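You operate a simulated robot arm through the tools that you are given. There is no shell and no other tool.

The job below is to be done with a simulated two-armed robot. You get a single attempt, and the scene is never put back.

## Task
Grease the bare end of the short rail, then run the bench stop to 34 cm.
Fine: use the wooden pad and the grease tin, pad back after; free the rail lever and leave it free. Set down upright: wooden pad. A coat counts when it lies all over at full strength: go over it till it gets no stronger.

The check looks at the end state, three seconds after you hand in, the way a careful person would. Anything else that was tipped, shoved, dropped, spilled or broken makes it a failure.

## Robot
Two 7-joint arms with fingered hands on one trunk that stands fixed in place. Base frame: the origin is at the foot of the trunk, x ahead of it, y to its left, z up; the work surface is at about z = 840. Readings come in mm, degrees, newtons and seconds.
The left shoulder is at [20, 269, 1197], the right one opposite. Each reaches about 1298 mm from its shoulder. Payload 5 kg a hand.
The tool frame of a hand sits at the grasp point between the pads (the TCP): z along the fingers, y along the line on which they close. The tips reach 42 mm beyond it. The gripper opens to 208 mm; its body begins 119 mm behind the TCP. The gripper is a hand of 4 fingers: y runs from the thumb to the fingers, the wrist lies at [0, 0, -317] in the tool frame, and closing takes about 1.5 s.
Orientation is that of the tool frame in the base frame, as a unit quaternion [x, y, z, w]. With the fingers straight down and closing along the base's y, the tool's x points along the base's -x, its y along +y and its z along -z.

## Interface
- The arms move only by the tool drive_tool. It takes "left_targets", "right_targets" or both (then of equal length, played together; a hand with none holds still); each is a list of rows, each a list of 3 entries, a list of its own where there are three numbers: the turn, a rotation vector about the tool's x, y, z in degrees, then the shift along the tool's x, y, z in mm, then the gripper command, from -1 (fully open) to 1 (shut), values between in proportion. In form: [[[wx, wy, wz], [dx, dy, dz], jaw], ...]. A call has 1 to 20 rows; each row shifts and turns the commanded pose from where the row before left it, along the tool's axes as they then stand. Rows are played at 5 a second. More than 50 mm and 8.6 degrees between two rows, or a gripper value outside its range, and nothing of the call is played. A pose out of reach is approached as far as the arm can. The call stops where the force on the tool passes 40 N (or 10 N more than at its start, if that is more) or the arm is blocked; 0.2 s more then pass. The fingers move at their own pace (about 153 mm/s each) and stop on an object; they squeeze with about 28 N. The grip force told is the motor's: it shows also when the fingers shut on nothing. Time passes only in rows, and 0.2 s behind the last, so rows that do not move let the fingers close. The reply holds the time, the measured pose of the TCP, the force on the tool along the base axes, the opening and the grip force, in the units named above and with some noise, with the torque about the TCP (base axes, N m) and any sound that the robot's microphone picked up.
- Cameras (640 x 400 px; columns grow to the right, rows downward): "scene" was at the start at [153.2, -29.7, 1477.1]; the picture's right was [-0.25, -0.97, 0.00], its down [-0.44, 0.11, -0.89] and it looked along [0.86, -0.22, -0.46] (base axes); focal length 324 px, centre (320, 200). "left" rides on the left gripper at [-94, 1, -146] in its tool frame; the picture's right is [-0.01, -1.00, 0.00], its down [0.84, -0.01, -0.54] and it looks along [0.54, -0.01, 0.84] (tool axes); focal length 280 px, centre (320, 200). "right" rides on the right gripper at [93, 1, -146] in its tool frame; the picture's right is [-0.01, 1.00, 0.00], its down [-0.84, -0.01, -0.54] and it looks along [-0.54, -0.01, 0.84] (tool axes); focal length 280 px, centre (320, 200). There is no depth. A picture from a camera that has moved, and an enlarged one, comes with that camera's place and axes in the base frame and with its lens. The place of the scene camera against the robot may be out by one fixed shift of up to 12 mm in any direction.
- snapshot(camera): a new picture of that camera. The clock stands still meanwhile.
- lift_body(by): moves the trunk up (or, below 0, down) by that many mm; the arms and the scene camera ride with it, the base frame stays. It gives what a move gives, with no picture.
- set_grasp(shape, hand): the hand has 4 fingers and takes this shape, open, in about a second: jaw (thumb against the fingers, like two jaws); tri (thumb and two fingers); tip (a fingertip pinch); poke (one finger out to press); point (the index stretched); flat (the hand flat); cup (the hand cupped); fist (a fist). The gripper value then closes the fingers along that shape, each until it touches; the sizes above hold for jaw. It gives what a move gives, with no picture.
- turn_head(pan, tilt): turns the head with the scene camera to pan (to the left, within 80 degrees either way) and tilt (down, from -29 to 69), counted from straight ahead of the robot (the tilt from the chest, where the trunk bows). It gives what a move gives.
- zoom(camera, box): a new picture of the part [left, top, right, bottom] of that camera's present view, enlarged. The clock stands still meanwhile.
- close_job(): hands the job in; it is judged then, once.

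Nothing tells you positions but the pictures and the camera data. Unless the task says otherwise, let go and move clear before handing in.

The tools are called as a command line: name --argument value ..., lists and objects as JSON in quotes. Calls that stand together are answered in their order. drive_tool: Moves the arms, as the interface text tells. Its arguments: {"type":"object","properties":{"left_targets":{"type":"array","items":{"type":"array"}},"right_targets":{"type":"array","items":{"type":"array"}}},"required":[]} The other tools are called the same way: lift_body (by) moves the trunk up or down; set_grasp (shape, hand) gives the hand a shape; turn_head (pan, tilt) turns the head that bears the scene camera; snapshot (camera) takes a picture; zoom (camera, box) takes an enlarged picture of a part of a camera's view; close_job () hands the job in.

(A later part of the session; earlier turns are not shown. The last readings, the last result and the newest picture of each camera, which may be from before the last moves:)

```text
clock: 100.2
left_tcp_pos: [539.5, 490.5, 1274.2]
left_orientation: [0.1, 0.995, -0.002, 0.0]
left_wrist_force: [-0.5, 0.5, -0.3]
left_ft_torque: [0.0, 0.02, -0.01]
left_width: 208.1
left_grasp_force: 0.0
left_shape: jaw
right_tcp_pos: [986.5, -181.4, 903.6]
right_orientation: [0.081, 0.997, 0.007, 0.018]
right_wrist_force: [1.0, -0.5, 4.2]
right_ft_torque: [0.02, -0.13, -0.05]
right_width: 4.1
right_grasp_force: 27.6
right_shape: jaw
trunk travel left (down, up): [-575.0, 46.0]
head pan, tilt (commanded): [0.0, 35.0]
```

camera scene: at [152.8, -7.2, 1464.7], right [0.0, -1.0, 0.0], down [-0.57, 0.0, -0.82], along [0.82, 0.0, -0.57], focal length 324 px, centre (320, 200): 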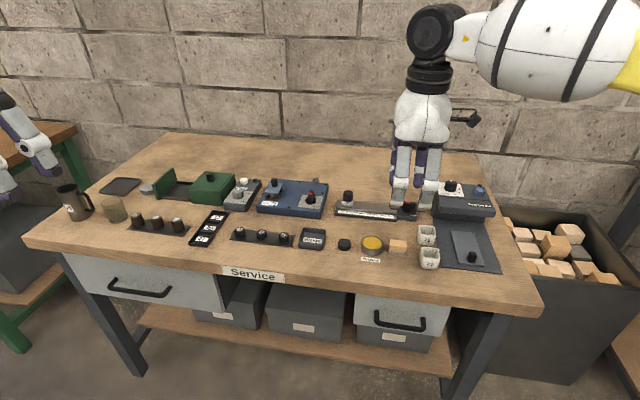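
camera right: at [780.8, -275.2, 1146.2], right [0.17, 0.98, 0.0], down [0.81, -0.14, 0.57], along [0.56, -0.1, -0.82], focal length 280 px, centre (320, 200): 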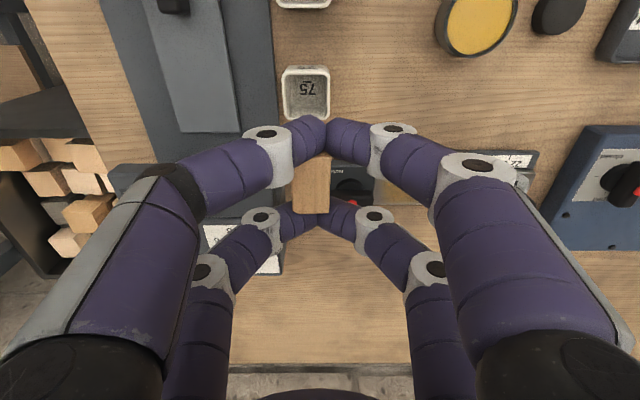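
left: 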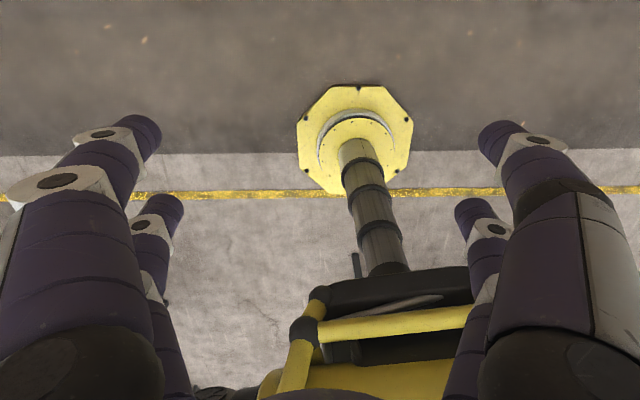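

drive_tool --right_targets '[[[0, -0.2, 0], [0, 0, 0.6], 1], [[0, 0, 0], [0, 5, 0], 1], [[0, 0, 0], [0, 5, 0], 1], [[0, 0, 0], [0, -5, 0], 1], [[0, 0, 0], [0, -5, 0], 1], [[0, 0, 0], [0, -5, 0], 1], [[0, 0, 0], [0, -5, 0], 1], [[0, 0, 0], [0, 5, 0], 1], [[0, 0, 0], [0, 5, 0], 1], [[0, 0, 0], [0, 5, 0], 1], [[0, 0, 0], [0, 5, 0], 1], [[0, 0, 0], [0, 5, 0.1], 1], [[0, 0, 0], [0, 5, 0.1], 1], [[0, 0, 0], [0, 5, 0.1], 1], [[0, 0, 0], [0, 5, 0.1], 1], [[0, 0, 0], [0, 0, 0], 1]]'

drive_tool --right_targets '[[[0, 0, 0], [0, -5, -0.1], 1], [[0, 0, 0], [0, -5, -0.1], 1], [[0, 0, 0], [0, -5, -0.1], 1], [[0, 0, 0], [0, -5, -0.1], 1], [[0, 0, 0], [0, -5, -0.1], 1], [[0, 0, 0], [0, -5, -0.1], 1], [[0, 0, 0], [0, -5, -0.1], 1], [[0, 0, 0], [0, -5, -0.1], 1], [[0, 0, 0], [0, -5, -0.1], 1], [[0, 0, 0], [0, -5, -0.1], 1], [[0, 0, 0], [0, -5, -0.1], 1], [[0, 0, 0], [0, -5, -0.1], 1], [[0, 0, 0], [0, 0, 0], 1]]'

drive_tool --right_targets '[[[0, 0, 0], [0, 0, -5], 1], [[0, 0, 0], [0, 0, -25], 1], [[0, 0, 0], [5, 0, -30], 1], [[0, 0, 0], [5, 0, -30], 1], [[0, 0, 0], [0, 0, 0], 1]]'

zoom --camera "scene" --box '[362, 196, 400, 218]'

```text
clock: 103.6
left_tcp_pos: [538.5, 489.9, 1274.5]
left_orientation: [0.1, 0.995, -0.001, 0.0]
left_wrist_force: [0.8, 0.5, -0.3]
left_ft_torque: [-0.01, 0.0, -0.02]
left_width: 207.6
left_grasp_force: 0.1
left_shape: jaw
right_tcp_pos: [989.2, -153.0, 903.8]
right_orientation: [0.081, 0.997, 0.007, 0.02]
right_wrist_force: [0.1, -5.7, 15.2]
right_ft_torque: [-0.17, -0.03, -0.01]
right_width: 4.1
right_grasp_force: 28.5
right_shape: jaw
trunk travel left (down, up): [-575.0, 46.0]
head pan, tilt (commanded): [0.0, 35.0]
```

```text
clock: 106.4
left_tcp_pos: [538.6, 490.8, 1273.9]
left_orientation: [0.101, 0.995, -0.001, 0.0]
left_wrist_force: [0.0, 0.0, -0.4]
left_ft_torque: [-0.01, 0.0, -0.02]
left_width: 207.6
left_grasp_force: 0.0
left_shape: jaw
right_tcp_pos: [980.0, -209.5, 902.6]
right_orientation: [0.081, 0.997, 0.006, 0.02]
right_wrist_force: [0.3, 5.9, 16.6]
right_ft_torque: [0.4, 0.01, 0.03]
right_width: 4.2
right_grasp_force: 28.2
right_shape: jaw
trunk travel left (down, up): [-575.0, 46.0]
head pan, tilt (commanded): [0.0, 35.0]
```

```text
clock: 107.6
left_tcp_pos: [540.7, 490.3, 1272.9]
left_orientation: [0.1, 0.995, -0.001, -0.001]
left_wrist_force: [-0.5, -0.1, -1.0]
left_ft_torque: [-0.02, 0.11, -0.02]
left_width: 207.8
left_grasp_force: 0.0
left_shape: jaw
right_tcp_pos: [970.0, -209.2, 991.5]
right_orientation: [0.082, 0.996, 0.007, 0.019]
right_wrist_force: [0.5, 0.5, -1.0]
right_ft_torque: [0.03, 0.04, 0.02]
right_width: 4.2
right_grasp_force: 27.8
right_shape: jaw
trunk travel left (down, up): [-575.0, 46.0]
head pan, tilt (commanded): [0.0, 35.0]
```

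```text
16.00 times, centred on (381, 207) of scene
camera zoom: at [153.5, -7.3, 1464.5], right [0.0, -1.0, 0.0], down [-0.57, 0.0, -0.82], along [0.82, 0.0, -0.57], focal length 5183 px, centre (-656, 88)
```

zoom: 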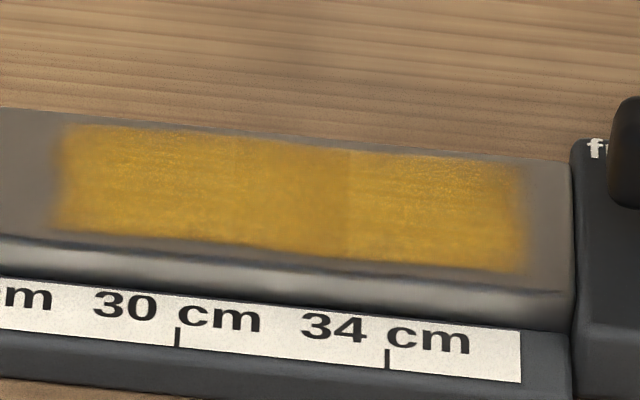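

The coat's look no longer changes with more passes. I'll raise the hand and view the patch from above with the wrist camera to check for thin spots at the edges.

drive_tool --right_targets '[[[0, 0, 0], [4, 8, -40], 1], [[0, 0, 0], [4, 8, -40], 1], [[0, 0, 0], [4, 8, -30], 1], [[0, 0, 0], [0, 0, 0], 1]]'

zoom --camera "right" --box '[230, 50, 410, 150]'

zoom --camera "scene" --box '[345, 185, 415, 225]'

```text
clock: 108.6
left_tcp_pos: [540.2, 488.8, 1273.4]
left_orientation: [0.1, 0.995, 0.0, 0.0]
left_wrist_force: [0.9, -0.3, 0.1]
left_ft_torque: [0.02, 0.05, 0.0]
left_width: 207.8
left_grasp_force: 0.1
left_shape: jaw
right_tcp_pos: [955.5, -188.2, 1100.7]
right_orientation: [0.082, 0.996, 0.008, 0.018]
right_wrist_force: [0.2, -0.8, -1.2]
right_ft_torque: [0.1, 0.1, 0.01]
right_width: 3.9
right_grasp_force: 27.8
right_shape: jaw
trunk travel left (down, up): [-575.0, 46.0]
head pan, tilt (commanded): [0.0, 35.0]
```

```text
3.56 times, centred on (320, 100) of right
camera zoom: at [858.9, -174.1, 1243.9], right [0.18, 0.98, 0.02], down [0.81, -0.15, 0.57], along [0.56, -0.09, -0.82], focal length 997 px, centre (320, 556)
```

zoom: 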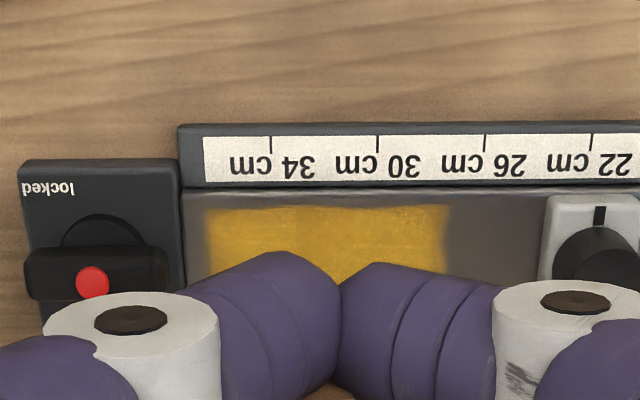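

```text
9.14 times, centred on (380, 205) of scene
camera zoom: at [153.3, -7.9, 1464.6], right [0.0, -1.0, 0.0], down [-0.57, 0.0, -0.82], along [0.82, 0.0, -0.57], focal length 2962 px, centre (-229, 154)
```

zoom: 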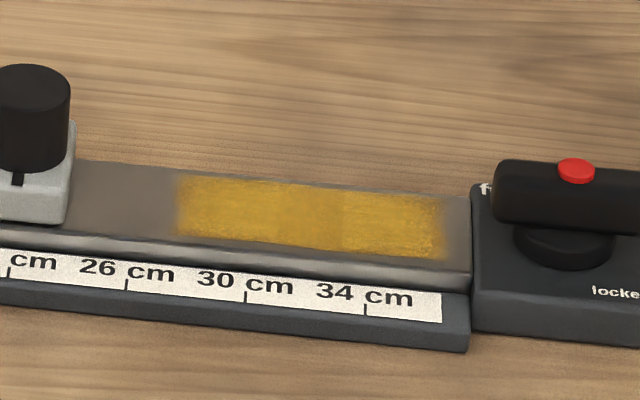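

zoom --camera "right" --box '[275, 92, 365, 137]'

```text
7.11 times, centred on (320, 114) of right
camera zoom: at [858.9, -174.1, 1243.9], right [0.18, 0.98, 0.02], down [0.81, -0.15, 0.57], along [0.56, -0.09, -0.82], focal length 1994 px, centre (320, 808)
```

zoom: 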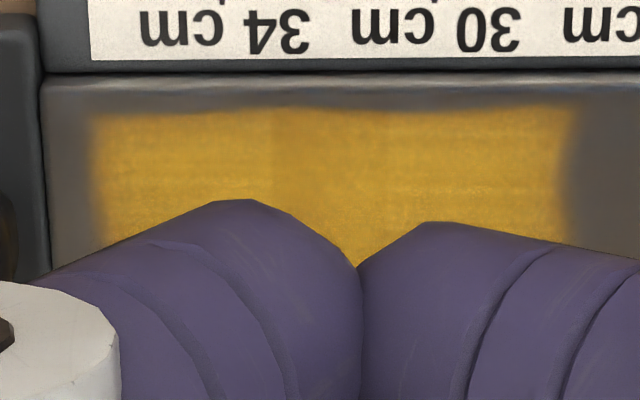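

The coat looks even with only a faint texture seam. I'll turn the hand to see the felt's long side and confirm it still carries grease.

drive_tool --right_targets '[[[0, 0, 0], [30, 0, 0], 1], [[0, 0, -8.15], [0, 0, 0], 1], [[0, 0, -8.15], [0, 0, 0], 1], [[0, 0, -8.15], [0, 0, 0], 1], [[0, 0, -8.15], [0, 0, 0], 1], [[0, 0, -8.15], [0, 0, 0], 1], [[0, 0, -8.15], [0, 0, 0], 1], [[0, 0, -8.15], [0, 0, 0], 1], [[0, 0, -8.15], [0, 0, 0], 1], [[0, 0, -8.15], [0, 0, 0], 1], [[0, 0, -8.15], [0, 0, 0], 1], [[0, 0, -8.15], [0, 0, 0], 1], [[0, 0, 0], [0, 0, 0], 1]]'

snapshot --camera "scene"

zoom --camera "scene" --box '[360, 115, 430, 165]'

zoom --camera "scene" --box '[355, 190, 405, 225]'

```text
clock: 111.4
left_tcp_pos: [539.4, 491.3, 1274.1]
left_orientation: [0.1, 0.995, -0.001, 0.0]
left_wrist_force: [-1.3, 0.4, -0.2]
left_ft_torque: [-0.03, 0.04, 0.0]
left_width: 207.8
left_grasp_force: 0.1
left_shape: jaw
right_tcp_pos: [923.1, -180.7, 1100.2]
right_orientation: [-0.646, 0.763, -0.009, 0.019]
right_wrist_force: [0.6, -0.2, -0.3]
right_ft_torque: [0.0, 0.0, 0.02]
right_width: 3.8
right_grasp_force: 28.5
right_shape: jaw
trunk travel left (down, up): [-575.0, 46.0]
head pan, tilt (commanded): [0.0, 35.0]
```

```text
taken
camera scene: at [152.6, -7.2, 1464.8], right [0.0, -1.0, 0.0], down [-0.57, 0.0, -0.82], along [0.82, 0.0, -0.57], focal length 324 px, centre (320, 200)
```

scene: 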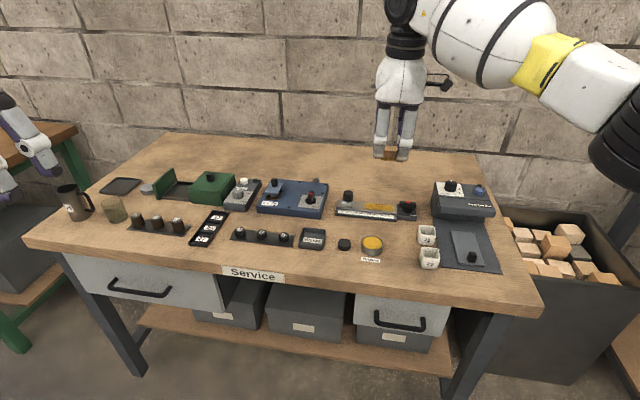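

```text
8.00 times, centred on (395, 140) of scene
camera zoom: at [152.6, -7.2, 1464.8], right [0.0, -1.0, 0.0], down [-0.57, 0.0, -0.82], along [0.82, 0.0, -0.57], focal length 2592 px, centre (-280, 680)
```

zoom: 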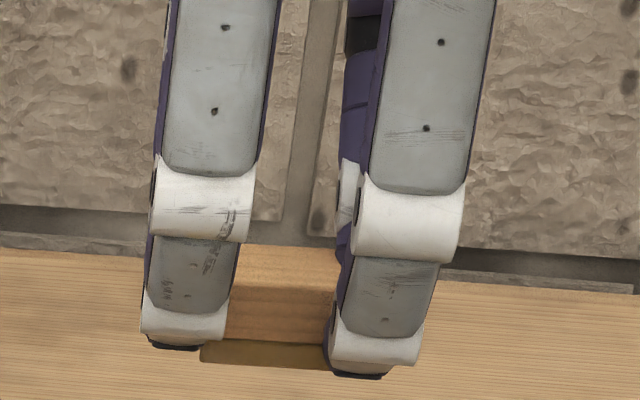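

```text
11.43 times, centred on (380, 208) of scene
camera zoom: at [152.6, -7.2, 1464.8], right [0.0, -1.0, 0.0], down [-0.57, 0.0, -0.82], along [0.82, 0.0, -0.57], focal length 3702 px, centre (-366, 114)
```

zoom: 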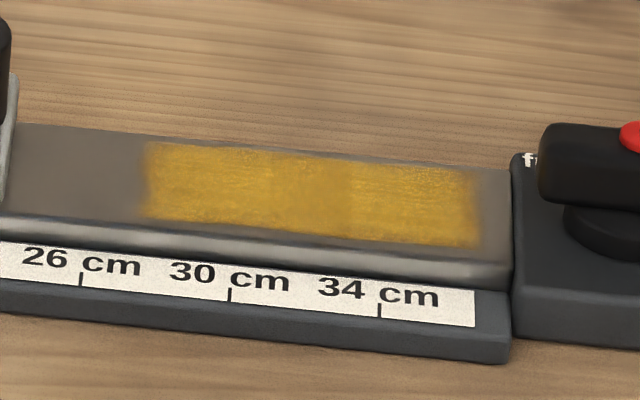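

The felt is richly loaded, but the middle band (31–33 cm) still looks a shade duller. I'll turn back and rub that band slowly with this fresh load.

drive_tool --right_targets '[[[0, 0, 8.15], [0, 0, 0], 1], [[0, 0, 8.15], [0, 0, 0], 1], [[0, 0, 8.15], [0, 0, 0], 1], [[0, 0, 8.15], [0, 0, 0], 1], [[0, 0, 8.15], [0, 0, 0], 1], [[0, 0, 8.15], [0, 0, 0], 1], [[0, 0, 8.15], [0, 0, 0], 1], [[0, 0, 8.15], [0, 0, 0], 1], [[0, 0, 8.15], [0, 0, 0], 1], [[0, 0, 8.15], [0, 0, 0], 1], [[0, 0, 8.15], [0, 0, 0], 1], [[0, 0, 0], [0, -5, 45], 1], [[0, 0, 0], [-20, -5, 45], 1], [[0, 0, 0], [-20, 0, 45], 1], [[0, 0, 0], [-12, 0, 40], 1], [[0, 0, 0], [0, 0, 0], 1]]'

```text
clock: 114.8
left_tcp_pos: [540.2, 489.1, 1274.2]
left_orientation: [0.1, 0.995, 0.0, 0.0]
left_wrist_force: [0.3, 0.5, 0.9]
left_ft_torque: [0.07, -0.04, -0.03]
left_width: 207.9
left_grasp_force: 0.0
left_shape: jaw
right_tcp_pos: [982.3, -196.7, 928.3]
right_orientation: [0.081, 0.996, 0.008, 0.02]
right_wrist_force: [0.3, 0.3, 0.2]
right_ft_torque: [0.05, -0.01, 0.02]
right_width: 4.0
right_grasp_force: 28.0
right_shape: jaw
trunk travel left (down, up): [-575.0, 46.0]
head pan, tilt (commanded): [0.0, 35.0]
```

drive_tool --right_targets '[[[0, 0, 0], [0, 8, 8], 1], [[0, 0, 0], [0, 7, 8], 1], [[0, 0, 0], [0, 0, 5], 1], [[0, 0, 0], [0, 0, 2.5], 1], [[0, 0, 0], [0, 0, 1], 1], [[0, 0, 0], [0, 0, 0], 1]]'

```text
clock: 116.2
left_tcp_pos: [540.5, 489.8, 1273.3]
left_orientation: [0.1, 0.995, -0.001, 0.0]
left_wrist_force: [0.0, -0.2, -0.2]
left_ft_torque: [0.0, 0.01, -0.03]
left_width: 207.9
left_grasp_force: 0.0
left_shape: jaw
right_tcp_pos: [985.4, -183.2, 903.3]
right_orientation: [0.081, 0.997, 0.007, 0.02]
right_wrist_force: [-0.6, 0.2, 2.7]
right_ft_torque: [0.02, -0.07, -0.04]
right_width: 3.8
right_grasp_force: 28.1
right_shape: jaw
trunk travel left (down, up): [-575.0, 46.0]
head pan, tilt (commanded): [0.0, 35.0]
```

drive_tool --right_targets '[[[0, 0, 0], [0, 0, 0.8], 1], [[0, 0, 0], [0, 2.5, 0], 1], [[0, 0, 0], [0, 2.5, 0], 1], [[0, 0, 0], [0, 2.5, 0], 1], [[0, 0, 0], [0, 2.5, 0], 1], [[0, 0, 0], [0, -2.5, 0], 1], [[0, 0, 0], [0, -2.5, 0], 1], [[0, 0, 0], [0, -2.5, 0], 1], [[0, 0, 0], [0, -2.5, 0], 1], [[0, 0, 0], [0, -2.5, 0], 1], [[0, 0, 0], [0, -2.5, 0], 1], [[0, 0, 0], [0, -2.5, 0], 1], [[0, 0, 0], [0, -2.5, 0], 1], [[0, 0, 0], [0, 2.5, 0], 1], [[0, 0, 0], [0, 2.5, 0], 1], [[0, 0, 0], [0, 2.5, 0], 1], [[0, 0, 0], [0, 2.5, 0], 1], [[0, 0, 0], [0, 0, 0], 1]]'

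drive_tool --right_targets '[[[0, 0, 0], [-3, 2.5, 0], 1], [[0, 0, 0], [0, 2.5, 0], 1], [[0, 0, 0], [0, 2.5, 0], 1], [[0, 0, 0], [0, -2.5, 0], 1], [[0, 0, 0], [0, -2.5, 0], 1], [[0, 0, 0], [0, -2.5, 0], 1], [[0, 0, 0], [0, -2.5, 0], 1], [[0, 0, 0], [0, -2.5, 0], 1], [[0, 0, 0], [3, -2.5, 0], 1], [[0, 0, 0], [3, 2.5, 0], 1], [[0, 0, 0], [0, 2.5, 0], 1], [[0, 0, 0], [0, 2.5, 0], 1], [[0, 0, 0], [0, 2.5, 0], 1], [[0, 0, 0], [0, 2.5, 0], 1], [[0, 0, 0], [0, 2.5, 0], 1], [[0, 0, 0], [-3, -2.5, 0], 1], [[0, 0, 0], [0, -2.5, 0], 1], [[0, 0, 0], [0, 0, 0], 1]]'

drive_tool --right_targets '[[[0, 0, 0], [0, 0, -5], 1], [[0, 0, 0], [0, 0, -25], 1], [[0, 0, 0], [5, -7, -30], 1], [[0, 0, 0], [5, -10, -30], 1], [[0, 0, 0], [0, -10, 0], 1], [[0, 0, 0], [0, 0, 0], 1]]'

zoom --camera "scene" --box '[362, 196, 400, 218]'

zoom --camera "scene" --box '[355, 190, 405, 225]'

```text
clock: 120.0
left_tcp_pos: [538.5, 489.4, 1274.1]
left_orientation: [0.1, 0.995, -0.002, 0.001]
left_wrist_force: [-0.1, 0.3, -0.1]
left_ft_torque: [-0.02, -0.01, 0.01]
left_width: 207.9
left_grasp_force: 0.2
left_shape: jaw
right_tcp_pos: [983.4, -183.1, 902.5]
right_orientation: [0.081, 0.996, 0.007, 0.02]
right_wrist_force: [-1.3, -4.5, 11.5]
right_ft_torque: [-0.16, -0.13, -0.05]
right_width: 4.0
right_grasp_force: 28.6
right_shape: jaw
trunk travel left (down, up): [-575.0, 46.0]
head pan, tilt (commanded): [0.0, 35.0]
```

```text
clock: 123.8
left_tcp_pos: [538.1, 491.2, 1272.8]
left_orientation: [0.1, 0.995, -0.001, 0.0]
left_wrist_force: [-0.5, 0.0, -0.2]
left_ft_torque: [-0.02, -0.01, 0.01]
left_width: 208.0
left_grasp_force: 0.1
left_shape: jaw
right_tcp_pos: [984.4, -179.1, 902.7]
right_orientation: [0.079, 0.997, 0.007, 0.019]
right_wrist_force: [0.2, 4.6, 8.4]
right_ft_torque: [0.21, -0.05, 0.03]
right_width: 4.3
right_grasp_force: 27.7
right_shape: jaw
trunk travel left (down, up): [-575.0, 46.0]
head pan, tilt (commanded): [0.0, 35.0]
```

```text
clock: 125.2
left_tcp_pos: [539.6, 489.7, 1273.4]
left_orientation: [0.101, 0.995, 0.0, 0.0]
left_wrist_force: [-0.5, 0.7, -0.2]
left_ft_torque: [0.0, -0.08, -0.01]
left_width: 208.0
left_grasp_force: 0.0
left_shape: jaw
right_tcp_pos: [966.7, -203.2, 991.3]
right_orientation: [0.079, 0.997, 0.007, 0.02]
right_wrist_force: [-0.7, 0.3, 0.4]
right_ft_torque: [-0.06, -0.01, -0.01]
right_width: 4.0
right_grasp_force: 27.8
right_shape: jaw
trunk travel left (down, up): [-575.0, 46.0]
head pan, tilt (commanded): [0.0, 35.0]
```

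```text
16.00 times, centred on (381, 207) of scene
camera zoom: at [152.1, -7.0, 1464.9], right [0.0, -1.0, 0.0], down [-0.57, 0.0, -0.82], along [0.82, 0.0, -0.57], focal length 5183 px, centre (-656, 88)
```

zoom: 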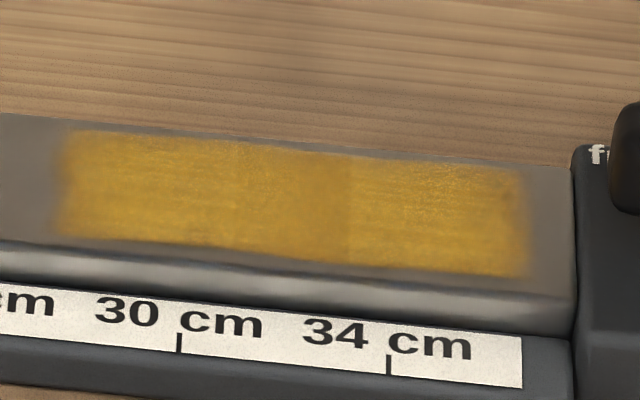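

```text
11.43 times, centred on (380, 208) of scene
camera zoom: at [152.1, -7.0, 1464.9], right [0.0, -1.0, 0.0], down [-0.57, 0.0, -0.82], along [0.82, 0.0, -0.57], focal length 3702 px, centre (-366, 114)
```

zoom: 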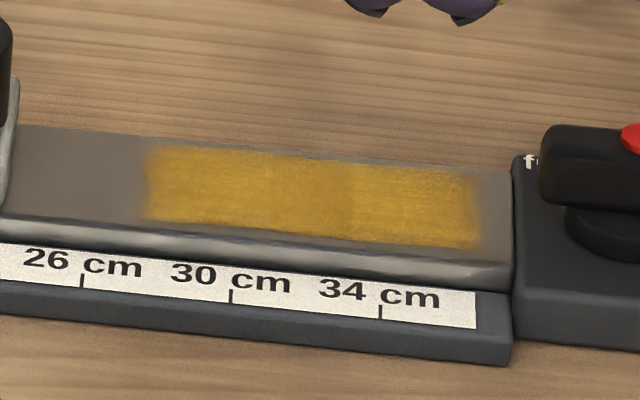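

Further rubbing with a loaded felt changes nothing, so the shade difference is just the coat's texture. For good measure I'll do one last slow full pass reaching slightly farther at both ends.

drive_tool --right_targets '[[[0, 0, 0], [-5, -5, 30], 1], [[0, 0, 0], [-5, -2, 30], 1], [[0, 0, 0], [0, 0, 22], 1], [[0, 0, 0], [0, 0, 4], 1], [[0, 0, 0], [0, 0, 1.5], 1], [[0, 0, 0], [0, 0, 0], 1]]'

```text
clock: 126.6
left_tcp_pos: [539.6, 489.1, 1273.5]
left_orientation: [0.101, 0.995, -0.001, 0.0]
left_wrist_force: [-0.6, 0.0, -1.1]
left_ft_torque: [-0.03, 0.02, 0.01]
left_width: 207.9
left_grasp_force: 0.0
left_shape: jaw
right_tcp_pos: [980.2, -213.0, 904.1]
right_orientation: [0.082, 0.996, 0.006, 0.02]
right_wrist_force: [0.2, -0.9, -0.2]
right_ft_torque: [0.01, 0.0, -0.02]
right_width: 4.1
right_grasp_force: 27.9
right_shape: jaw
trunk travel left (down, up): [-575.0, 46.0]
head pan, tilt (commanded): [0.0, 35.0]
```

drive_tool --right_targets '[[[0, 0, 0], [0, 0, 0.8], 1], [[0, 0, 0], [0, 0, 0.5], 1], [[0, 0, 0], [0, -2, 0], 1], [[0, 0, 0], [0, -1, 0], 1], [[0, 0, 0], [0, 0, 0], 1], [[0, 0, 0], [0, 4, 0.1], 1], [[0, 0, 0], [0, 5, 0.1], 1], [[0, 0, 0], [0, 5, 0.1], 1], [[0, 0, 0], [0, 5, 0.1], 1], [[0, 0, 0], [0, 5, 0.1], 1], [[0, 0, 0], [0, 5, 0.1], 1], [[0, 0, 0], [0, 5, 0.1], 1], [[0, 0, 0], [0, 5, 0.1], 1], [[0, 0, 0], [0, 5, 0.1], 1], [[0, 0, 0], [0, 5, 0.1], 1], [[0, 0, 0], [0, 5, 0.1], 1], [[0, 0, 0], [0, 5, 0.1], 1], [[0, 0, 0], [0, 5, 0.1], 1], [[0, 0, 0], [0, 4, 0.1], 1], [[0, 0, 0], [0, 0, 0], 1]]'

drive_tool --right_targets '[[[0, 0, 0], [0, -5, -0.1], 1], [[0, 0, 0], [0, -5, -0.1], 1], [[0, 0, 0], [0, -5, -0.1], 1], [[0, 0, 0], [0, -5, -0.1], 1], [[0, 0, 0], [0, -5, -0.1], 1], [[0, 0, 0], [0, -5, -0.1], 1], [[0, 0, 0], [0, -5, -0.1], 1], [[0, 0, 0], [0, -5, -0.1], 1], [[0, 0, 0], [0, -5, -0.1], 1], [[0, 0, 0], [0, -5, -0.1], 1], [[0, 0, 0], [0, -5, -0.1], 1], [[0, 0, 0], [0, -5, -0.1], 1], [[0, 0, 0], [0, 0, 0], 1], [[0, 0, 0], [0, 0, -5], 1], [[0, 0, 0], [0, 0, -25], 1], [[0, 0, 0], [5, 0, -30], 1], [[0, 0, 0], [5, 0, -30], 1], [[0, 0, 0], [0, 0, 0], 1]]'

zoom --camera "scene" --box '[362, 196, 400, 218]'

zoom --camera "scene" --box '[325, 170, 425, 230]'

```text
clock: 130.8
left_tcp_pos: [539.6, 489.3, 1274.3]
left_orientation: [0.1, 0.995, -0.001, 0.0]
left_wrist_force: [-0.5, 0.1, 0.1]
left_ft_torque: [0.02, -0.01, 0.04]
left_width: 207.9
left_grasp_force: 0.1
left_shape: jaw
right_tcp_pos: [990.3, -149.6, 902.2]
right_orientation: [0.081, 0.996, 0.007, 0.02]
right_wrist_force: [0.2, -0.6, 3.6]
right_ft_torque: [-0.02, -0.08, -0.02]
right_width: 4.1
right_grasp_force: 28.0
right_shape: jaw
trunk travel left (down, up): [-575.0, 46.0]
head pan, tilt (commanded): [0.0, 35.0]
```

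```text
clock: 134.6
left_tcp_pos: [539.4, 489.6, 1272.8]
left_orientation: [0.1, 0.995, -0.001, -0.002]
left_wrist_force: [0.9, -0.7, -0.6]
left_ft_torque: [0.04, 0.05, 0.03]
left_width: 207.9
left_grasp_force: 0.0
left_shape: jaw
right_tcp_pos: [967.0, -210.5, 992.5]
right_orientation: [0.081, 0.997, 0.006, 0.019]
right_wrist_force: [1.0, 0.3, -1.0]
right_ft_torque: [0.04, 0.04, 0.02]
right_width: 4.2
right_grasp_force: 27.8
right_shape: jaw
trunk travel left (down, up): [-575.0, 46.0]
head pan, tilt (commanded): [0.0, 35.0]
```

```text
16.00 times, centred on (381, 207) of scene
camera zoom: at [153.3, -7.4, 1464.5], right [0.0, -1.0, 0.0], down [-0.57, 0.0, -0.82], along [0.82, 0.0, -0.57], focal length 5183 px, centre (-656, 88)
```

zoom: 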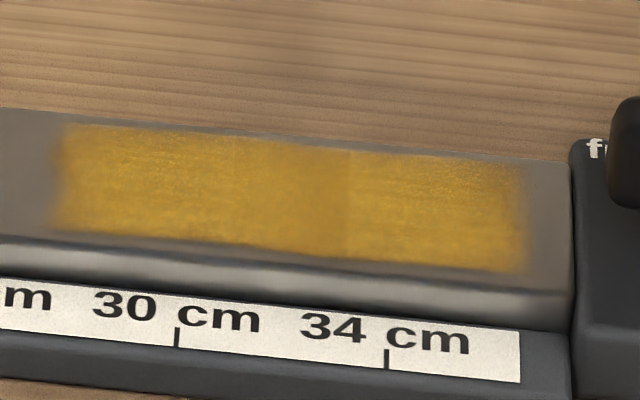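

```text
6.40 times, centred on (375, 200) of scene
camera zoom: at [153.3, -7.4, 1464.5], right [0.0, -1.0, 0.0], down [-0.57, 0.0, -0.82], along [0.82, 0.0, -0.57], focal length 2073 px, centre (-32, 200)
```

zoom: 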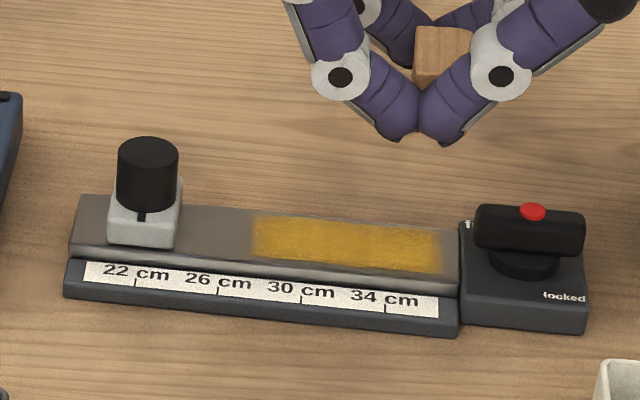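

The coat stays exactly the same, so it's at full strength all over. Next I return the pad: I'll back off, then turn the hand about the vertical so that the pad keeps level.

drive_tool --right_targets '[[[0, 0, 0], [40, 0, -3], 1], [[0, 0, 0], [40, 0, -3], 1], [[0, 0, 0], [40, 0, -3], 1], [[-0.3, 0.12, -8.14], [0, 0, 0], 1], [[-0.3, 0.12, -8.14], [0, 0, 0], 1], [[-0.3, 0.12, -8.14], [0, 0, 0], 1], [[-0.3, 0.12, -8.14], [0, 0, 0], 1], [[-0.3, 0.12, -8.14], [0, 0, 0], 1], [[-0.3, 0.12, -8.14], [0, 0, 0], 1], [[-0.3, 0.12, -8.14], [0, 0, 0], 1], [[-0.3, 0.12, -8.14], [0, 0, 0], 1], [[-0.3, 0.12, -8.14], [0, 0, 0], 1], [[-0.3, 0.12, -8.14], [0, 0, 0], 1], [[-0.3, 0.12, -8.14], [0, 0, 0], 1], [[0, 0, 0], [0, 0, 0], 1]]'

snapshot --camera "right"

zoom --camera "scene" --box '[340, 160, 440, 260]'

```text
clock: 137.8
left_tcp_pos: [539.9, 490.9, 1274.0]
left_orientation: [0.1, 0.995, -0.001, 0.0]
left_wrist_force: [0.7, 0.1, -0.6]
left_ft_torque: [0.01, 0.0, 0.04]
left_width: 207.7
left_grasp_force: 0.1
left_shape: jaw
right_tcp_pos: [846.3, -189.2, 994.8]
right_orientation: [-0.646, 0.763, 0.018, 0.01]
right_wrist_force: [-0.7, -1.4, 0.1]
right_ft_torque: [0.01, -0.04, 0.01]
right_width: 3.9
right_grasp_force: 27.9
right_shape: jaw
trunk travel left (down, up): [-575.0, 46.0]
head pan, tilt (commanded): [0.0, 35.0]
```

```text
taken
camera right: at [833.5, -287.9, 1139.3], right [-0.98, 0.18, 0.01], down [0.16, 0.81, 0.57], along [0.09, 0.56, -0.82], focal length 280 px, centre (320, 200)
```

right: 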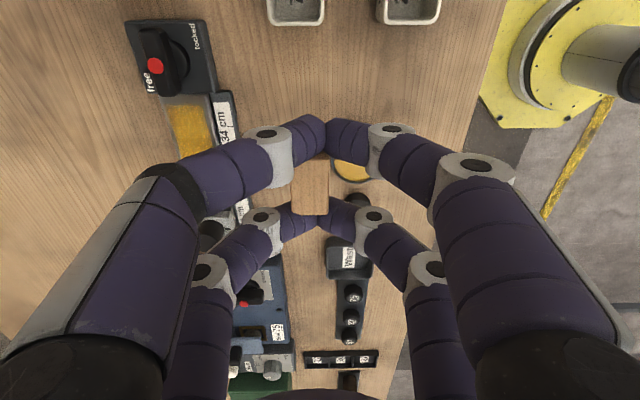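

```text
4.00 times, centred on (390, 210) of scene
camera zoom: at [152.6, -7.2, 1464.8], right [0.0, -1.0, 0.0], down [-0.57, 0.0, -0.82], along [0.82, 0.0, -0.57], focal length 1296 px, centre (40, 160)
```

zoom: 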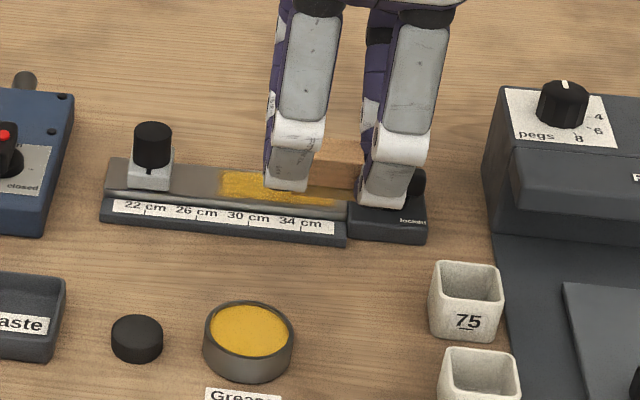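

The pad stays level in the hand. Now I'll move above its home spot next to the tin, a few mm farther from the tin so that the fingers clear it.

drive_tool --right_targets '[[[0, 0, 0], [17.8, 23, 0], 1], [[0, 0, 0], [17.8, 23, 0], 1], [[0, 0, 0], [1, 0, 30], 1], [[0, 0, 0], [1, 0, 30], 1], [[0, 0, 0], [0, 0, 0], 1]]'

snapshot --camera "right"

zoom --camera "scene" --box '[345, 185, 455, 275]'

```text
clock: 139.0
left_tcp_pos: [538.9, 490.8, 1272.4]
left_orientation: [0.1, 0.995, -0.001, -0.001]
left_wrist_force: [0.0, 0.1, 0.0]
left_ft_torque: [-0.03, -0.07, -0.01]
left_width: 207.9
left_grasp_force: 0.0
left_shape: jaw
right_tcp_pos: [796.5, -218.7, 936.1]
right_orientation: [-0.645, 0.764, 0.017, 0.01]
right_wrist_force: [0.0, 0.6, -0.2]
right_ft_torque: [-0.05, -0.04, 0.0]
right_width: 3.7
right_grasp_force: 28.1
right_shape: jaw
trunk travel left (down, up): [-575.0, 46.0]
head pan, tilt (commanded): [0.0, 35.0]
```

```text
taken
camera right: at [781.4, -317.9, 1079.2], right [-0.98, 0.18, 0.01], down [0.16, 0.81, 0.57], along [0.09, 0.56, -0.82], focal length 280 px, centre (320, 200)
```

right: 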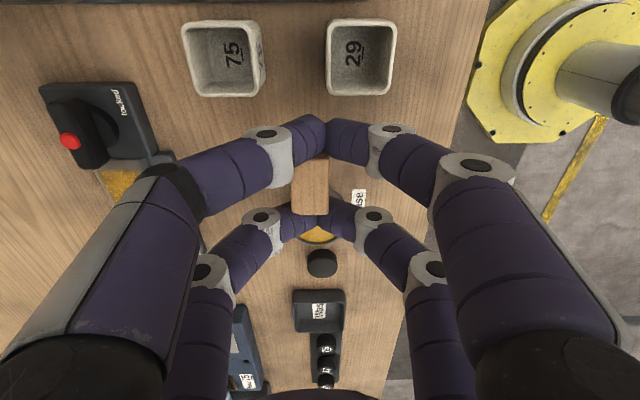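

```text
4.44 times, centred on (400, 230) of scene
camera zoom: at [152.4, -6.9, 1464.8], right [0.0, -1.0, 0.0], down [-0.57, 0.0, -0.82], along [0.82, 0.0, -0.57], focal length 1440 px, centre (-36, 67)
```

zoom: 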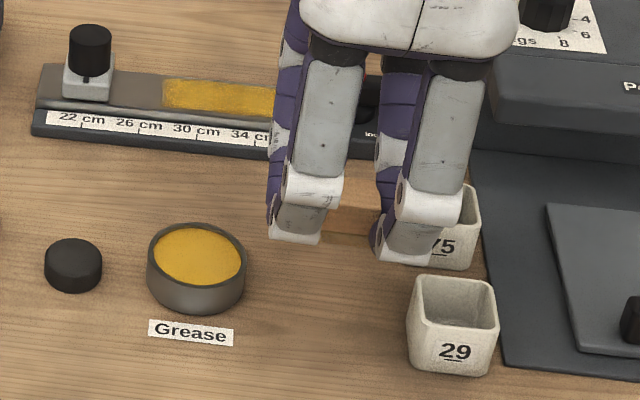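

The path down is clear of tin and boxes. I'll lower the pad toward the bench and feel for contact.

drive_tool --right_targets '[[[0, 0, 0], [0, 0, 15], 1], [[0, 0, 0], [0, 0, 15], 1], [[0, 0, 0], [0, 0, 8], 1], [[0, 0, 0], [0, 0, 4], 1], [[0, 0, 0], [0, 0, 2], 1], [[0, 0, 0], [0, 0, 0], 1]]'

zoom --camera "scene" --box '[355, 205, 435, 270]'

zoom --camera "right" --box '[230, 80, 410, 280]'

```text
clock: 140.4
left_tcp_pos: [539.5, 490.2, 1272.2]
left_orientation: [0.099, 0.995, -0.001, 0.0]
left_wrist_force: [-1.0, 0.1, -0.1]
left_ft_torque: [0.0, 0.0, -0.02]
left_width: 207.8
left_grasp_force: 0.1
left_shape: jaw
right_tcp_pos: [795.8, -215.1, 892.4]
right_orientation: [-0.644, 0.765, 0.019, 0.01]
right_wrist_force: [0.3, -0.1, -1.1]
right_ft_torque: [-0.04, 0.02, -0.02]
right_width: 3.9
right_grasp_force: 27.8
right_shape: jaw
trunk travel left (down, up): [-575.0, 46.0]
head pan, tilt (commanded): [0.0, 35.0]
```

```text
6.15 times, centred on (395, 238) of scene
camera zoom: at [152.6, -7.2, 1464.8], right [0.0, -1.0, 0.0], down [-0.57, 0.0, -0.82], along [0.82, 0.0, -0.57], focal length 1994 px, centre (-142, -31)
```

zoom: 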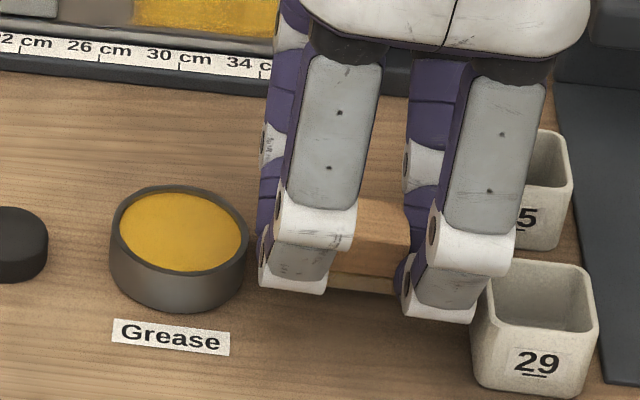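

```text
2.00 times, centred on (320, 180) of right
camera zoom: at [781.0, -314.5, 1036.1], right [-0.98, 0.18, 0.01], down [0.16, 0.81, 0.57], along [0.09, 0.56, -0.82], focal length 561 px, centre (320, 240)
```

zoom: 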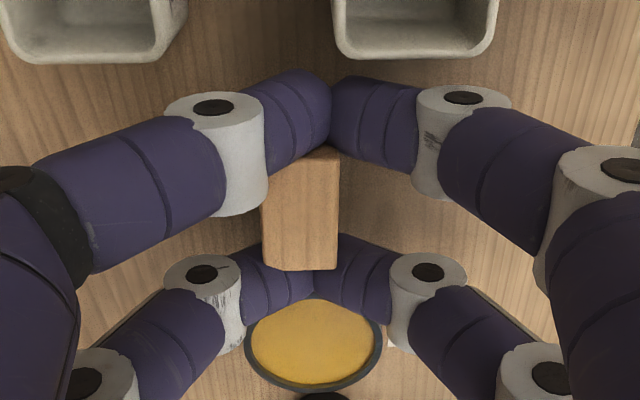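

Clear on both sides. I'll lower the last millimetres gently.

drive_tool --right_targets '[[[0, 0, 0], [0, 0, 1.5], 1], [[0, 0, 0], [0, 0, 1], 1], [[0, 0, 0], [0, 0, 0.5], 1], [[0, 0, 0], [0, 0, 0], 1]]'

```text
clock: 141.4
left_tcp_pos: [540.1, 489.4, 1273.2]
left_orientation: [0.1, 0.995, -0.001, 0.0]
left_wrist_force: [0.5, 0.5, -0.1]
left_ft_torque: [0.01, 0.02, 0.02]
left_width: 207.9
left_grasp_force: 0.1
left_shape: jaw
right_tcp_pos: [797.0, -214.1, 889.7]
right_orientation: [-0.645, 0.764, 0.018, 0.01]
right_wrist_force: [0.1, 0.3, 0.4]
right_ft_torque: [-0.03, -0.03, 0.0]
right_width: 3.9
right_grasp_force: 27.4
right_shape: jaw
trunk travel left (down, up): [-575.0, 46.0]
head pan, tilt (commanded): [0.0, 35.0]
```

drive_tool --right_targets '[[[0, 0, 0], [0, 0, 0.8], 1], [[0, 0, 0], [0, 0, 0.6], 1], [[0, 0, 0], [0, 0, 0], 1]]'

```text
clock: 142.2
left_tcp_pos: [539.6, 489.4, 1274.9]
left_orientation: [0.101, 0.995, -0.001, 0.0]
left_wrist_force: [-0.4, -0.7, 0.2]
left_ft_torque: [-0.01, -0.03, 0.02]
left_width: 207.8
left_grasp_force: 0.0
left_shape: jaw
right_tcp_pos: [796.2, -215.2, 887.2]
right_orientation: [-0.645, 0.764, 0.018, 0.009]
right_wrist_force: [-0.1, 0.0, -0.3]
right_ft_torque: [0.01, 0.02, 0.03]
right_width: 3.7
right_grasp_force: 28.2
right_shape: jaw
trunk travel left (down, up): [-575.0, 46.0]
head pan, tilt (commanded): [0.0, 35.0]
```

drive_tool --right_targets '[[[0, 0, 0], [0, 0, 0.7], 1], [[0, 0, 0], [0, 0, 0.7], 1], [[0, 0, 0], [0, 0, 0], 1]]'

zoom --camera "scene" --box '[380, 220, 425, 258]'

```text
clock: 143.0
left_tcp_pos: [539.8, 490.5, 1274.6]
left_orientation: [0.1, 0.995, -0.001, 0.0]
left_wrist_force: [0.3, -0.2, 1.0]
left_ft_torque: [0.01, 0.0, -0.01]
left_width: 207.9
left_grasp_force: 0.0
left_shape: jaw
right_tcp_pos: [797.6, -215.2, 886.0]
right_orientation: [-0.645, 0.764, 0.017, 0.009]
right_wrist_force: [-0.4, 0.1, 0.4]
right_ft_torque: [0.01, 0.05, -0.02]
right_width: 4.2
right_grasp_force: 28.1
right_shape: jaw
trunk travel left (down, up): [-575.0, 46.0]
head pan, tilt (commanded): [0.0, 35.0]
```

```text
10.53 times, centred on (402, 239) of scene
camera zoom: at [152.6, -7.2, 1464.8], right [0.0, -1.0, 0.0], down [-0.57, 0.0, -0.82], along [0.82, 0.0, -0.57], focal length 3410 px, centre (-548, -210)
```

zoom: 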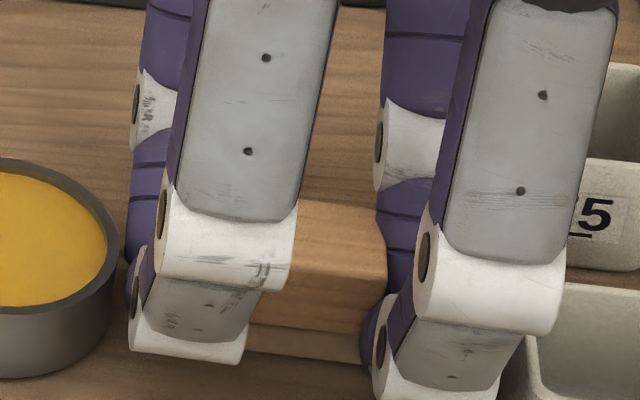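

drive_tool --right_targets '[[[0, 0, 0], [0, 0, 0.7], 1], [[0, 0, 0], [0, 0, 0.7], 1], [[0, 0, 0], [0, 0, 0], 1]]'

```text
clock: 143.8
left_tcp_pos: [539.6, 488.9, 1272.9]
left_orientation: [0.1, 0.995, -0.001, 0.0]
left_wrist_force: [-0.3, 0.1, -0.7]
left_ft_torque: [0.0, 0.02, 0.0]
left_width: 207.9
left_grasp_force: 0.0
left_shape: jaw
right_tcp_pos: [797.1, -214.3, 886.1]
right_orientation: [-0.645, 0.764, 0.018, 0.01]
right_wrist_force: [1.5, -0.5, 3.5]
right_ft_torque: [0.06, -0.03, -0.01]
right_width: 3.9
right_grasp_force: 28.6
right_shape: jaw
trunk travel left (down, up): [-575.0, 46.0]
head pan, tilt (commanded): [0.0, 35.0]
```

Contact at 3.5 N. I'll open the fingers slowly and watch the pad.

drive_tool --right_targets '[[[0, 0, 0], [0, 0, -0.3], 0.95], [[0, 0, 0], [0, 0, 0], 0.92], [[0, 0, 0], [0, 0, 0], 0.88], [[0, 0, 0], [0, 0, 0], 0.84], [[0, 0, 0], [0, 0, 0], 0.8], [[0, 0, 0], [0, 0, 0], 0.75], [[0, 0, 0], [0, 0, 0], 0.7], [[0, 0, 0], [0, 0, 0], 0.65], [[0, 0, 0], [0, 0, 0], 0.6], [[0, 0, 0], [0, 0, 0], 0.5], [[0, 0, 0], [0, 0, 0], 0.4], [[0, 0, 0], [0, 0, 0], 0.4]]'

zoom --camera "scene" --box '[355, 205, 435, 270]'

zoom --camera "right" --box '[230, 80, 410, 280]'

```text
clock: 146.4
left_tcp_pos: [539.0, 490.4, 1273.6]
left_orientation: [0.1, 0.995, -0.001, 0.001]
left_wrist_force: [0.5, 0.2, -0.2]
left_ft_torque: [0.03, 0.04, 0.01]
left_width: 207.8
left_grasp_force: 0.1
left_shape: jaw
right_tcp_pos: [795.4, -214.3, 887.2]
right_orientation: [-0.645, 0.764, 0.017, 0.011]
right_wrist_force: [-4.8, 0.3, 11.4]
right_ft_torque: [0.01, -0.01, 0.0]
right_width: 58.4
right_grasp_force: 0.1
right_shape: jaw
trunk travel left (down, up): [-575.0, 46.0]
head pan, tilt (commanded): [0.0, 35.0]
```

```text
6.15 times, centred on (395, 238) of scene
camera zoom: at [151.6, -7.0, 1464.9], right [0.0, -1.0, 0.0], down [-0.57, 0.0, -0.82], along [0.82, 0.0, -0.57], focal length 1994 px, centre (-142, -31)
```

zoom: 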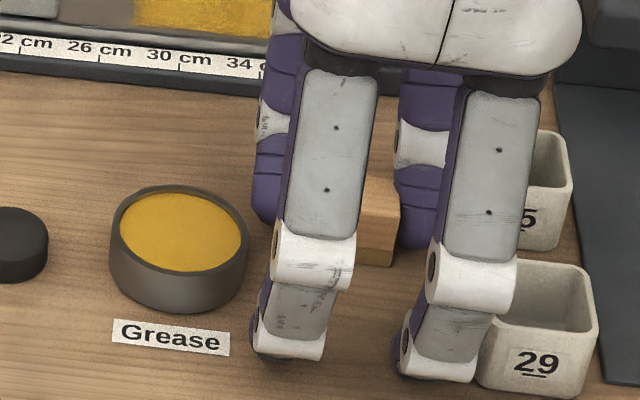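

```text
2.00 times, centred on (320, 180) of right
camera zoom: at [779.9, -312.9, 1028.9], right [-0.98, 0.18, 0.01], down [0.16, 0.81, 0.57], along [0.09, 0.56, -0.82], focal length 561 px, centre (320, 240)
```

zoom: 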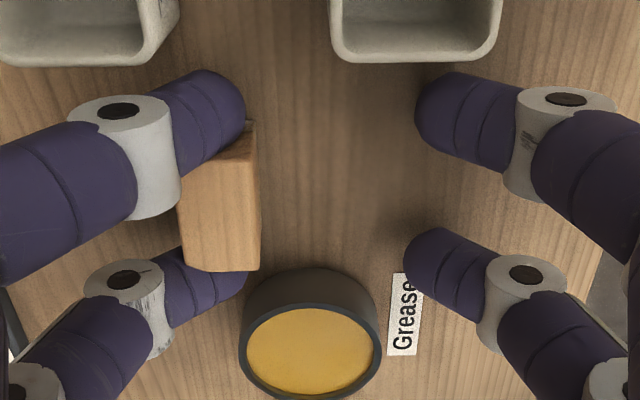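

The pad has been dragged along by the far fingers while opening – it still sticks between them. I'll stop and look closely before doing anything else.

zoom --camera "right" --box '[255, 100, 345, 240]'

zoom --camera "scene" --box '[380, 205, 430, 250]'

snapshot --camera "right"

```text
2.86 times, centred on (300, 170) of right
camera zoom: at [779.9, -312.9, 1028.9], right [-0.98, 0.18, 0.01], down [0.16, 0.81, 0.57], along [0.09, 0.56, -0.82], focal length 801 px, centre (377, 286)
```

zoom: 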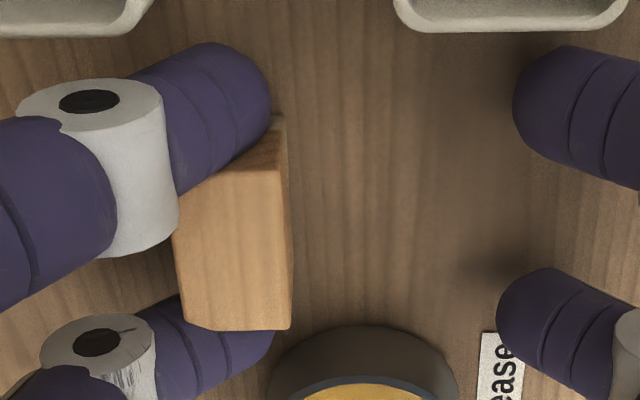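

```text
8.89 times, centred on (405, 228) of scene
camera zoom: at [151.6, -7.0, 1464.9], right [0.0, -1.0, 0.0], down [-0.57, 0.0, -0.82], along [0.82, 0.0, -0.57], focal length 2880 px, centre (-436, -44)
```

zoom: 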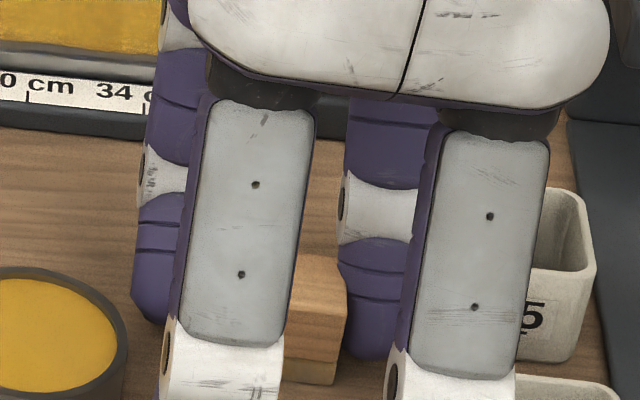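

```text
taken
camera right: at [779.9, -312.9, 1028.9], right [-0.98, 0.18, 0.01], down [0.16, 0.81, 0.57], along [0.09, 0.56, -0.82], focal length 280 px, centre (320, 200)
```

right: 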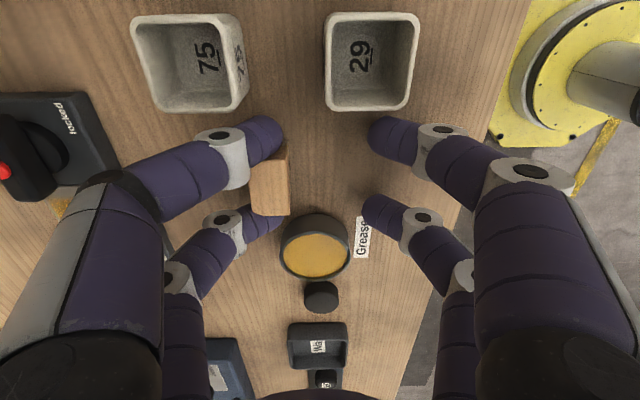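

The pad stands upright between the two far fingers, about 28 mm beyond its home. I'll lift a few millimetres to learn whether it is jammed or only dragged along.

drive_tool --right_targets '[[[0, 0, 0], [0, 0, -2], 0.4], [[0, 0, 0], [0, 0, -2], 0.4], [[0, 0, 0], [0, 0, -2], 0.4], [[0, 0, 0], [0, 0, 0], 0.4]]'

zoom --camera "right" --box '[255, 100, 345, 240]'

zoom --camera "scene" --box '[380, 205, 430, 250]'

```text
clock: 147.4
left_tcp_pos: [540.5, 490.2, 1273.4]
left_orientation: [0.101, 0.995, -0.001, 0.0]
left_wrist_force: [0.2, -0.3, 0.2]
left_ft_torque: [-0.01, 0.0, 0.0]
left_width: 208.1
left_grasp_force: 0.1
left_shape: jaw
right_tcp_pos: [794.1, -214.8, 890.2]
right_orientation: [-0.645, 0.764, 0.017, 0.01]
right_wrist_force: [0.0, -0.3, -1.2]
right_ft_torque: [0.01, 0.0, -0.03]
right_width: 61.5
right_grasp_force: 0.1
right_shape: jaw
trunk travel left (down, up): [-575.0, 46.0]
head pan, tilt (commanded): [0.0, 35.0]
```

```text
2.86 times, centred on (300, 170) of right
camera zoom: at [780.1, -313.4, 1033.9], right [-0.98, 0.18, 0.01], down [0.16, 0.81, 0.57], along [0.09, 0.56, -0.82], focal length 801 px, centre (377, 286)
```

zoom: 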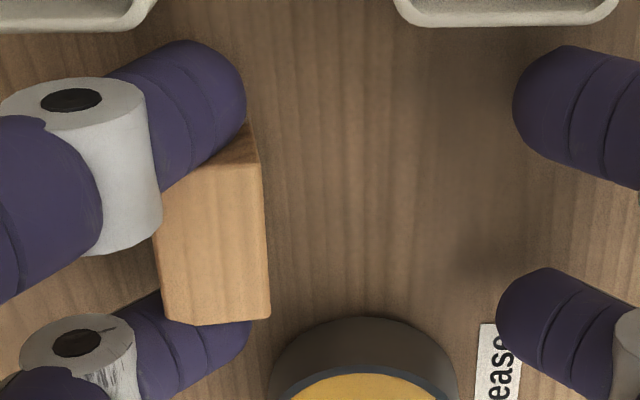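

```text
8.89 times, centred on (405, 228) of scene
camera zoom: at [152.7, -7.2, 1464.7], right [0.0, -1.0, 0.0], down [-0.57, 0.0, -0.82], along [0.82, 0.0, -0.57], focal length 2880 px, centre (-436, -44)
```

zoom: 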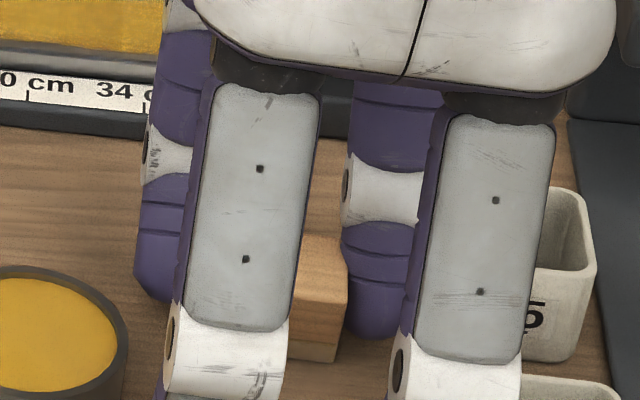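

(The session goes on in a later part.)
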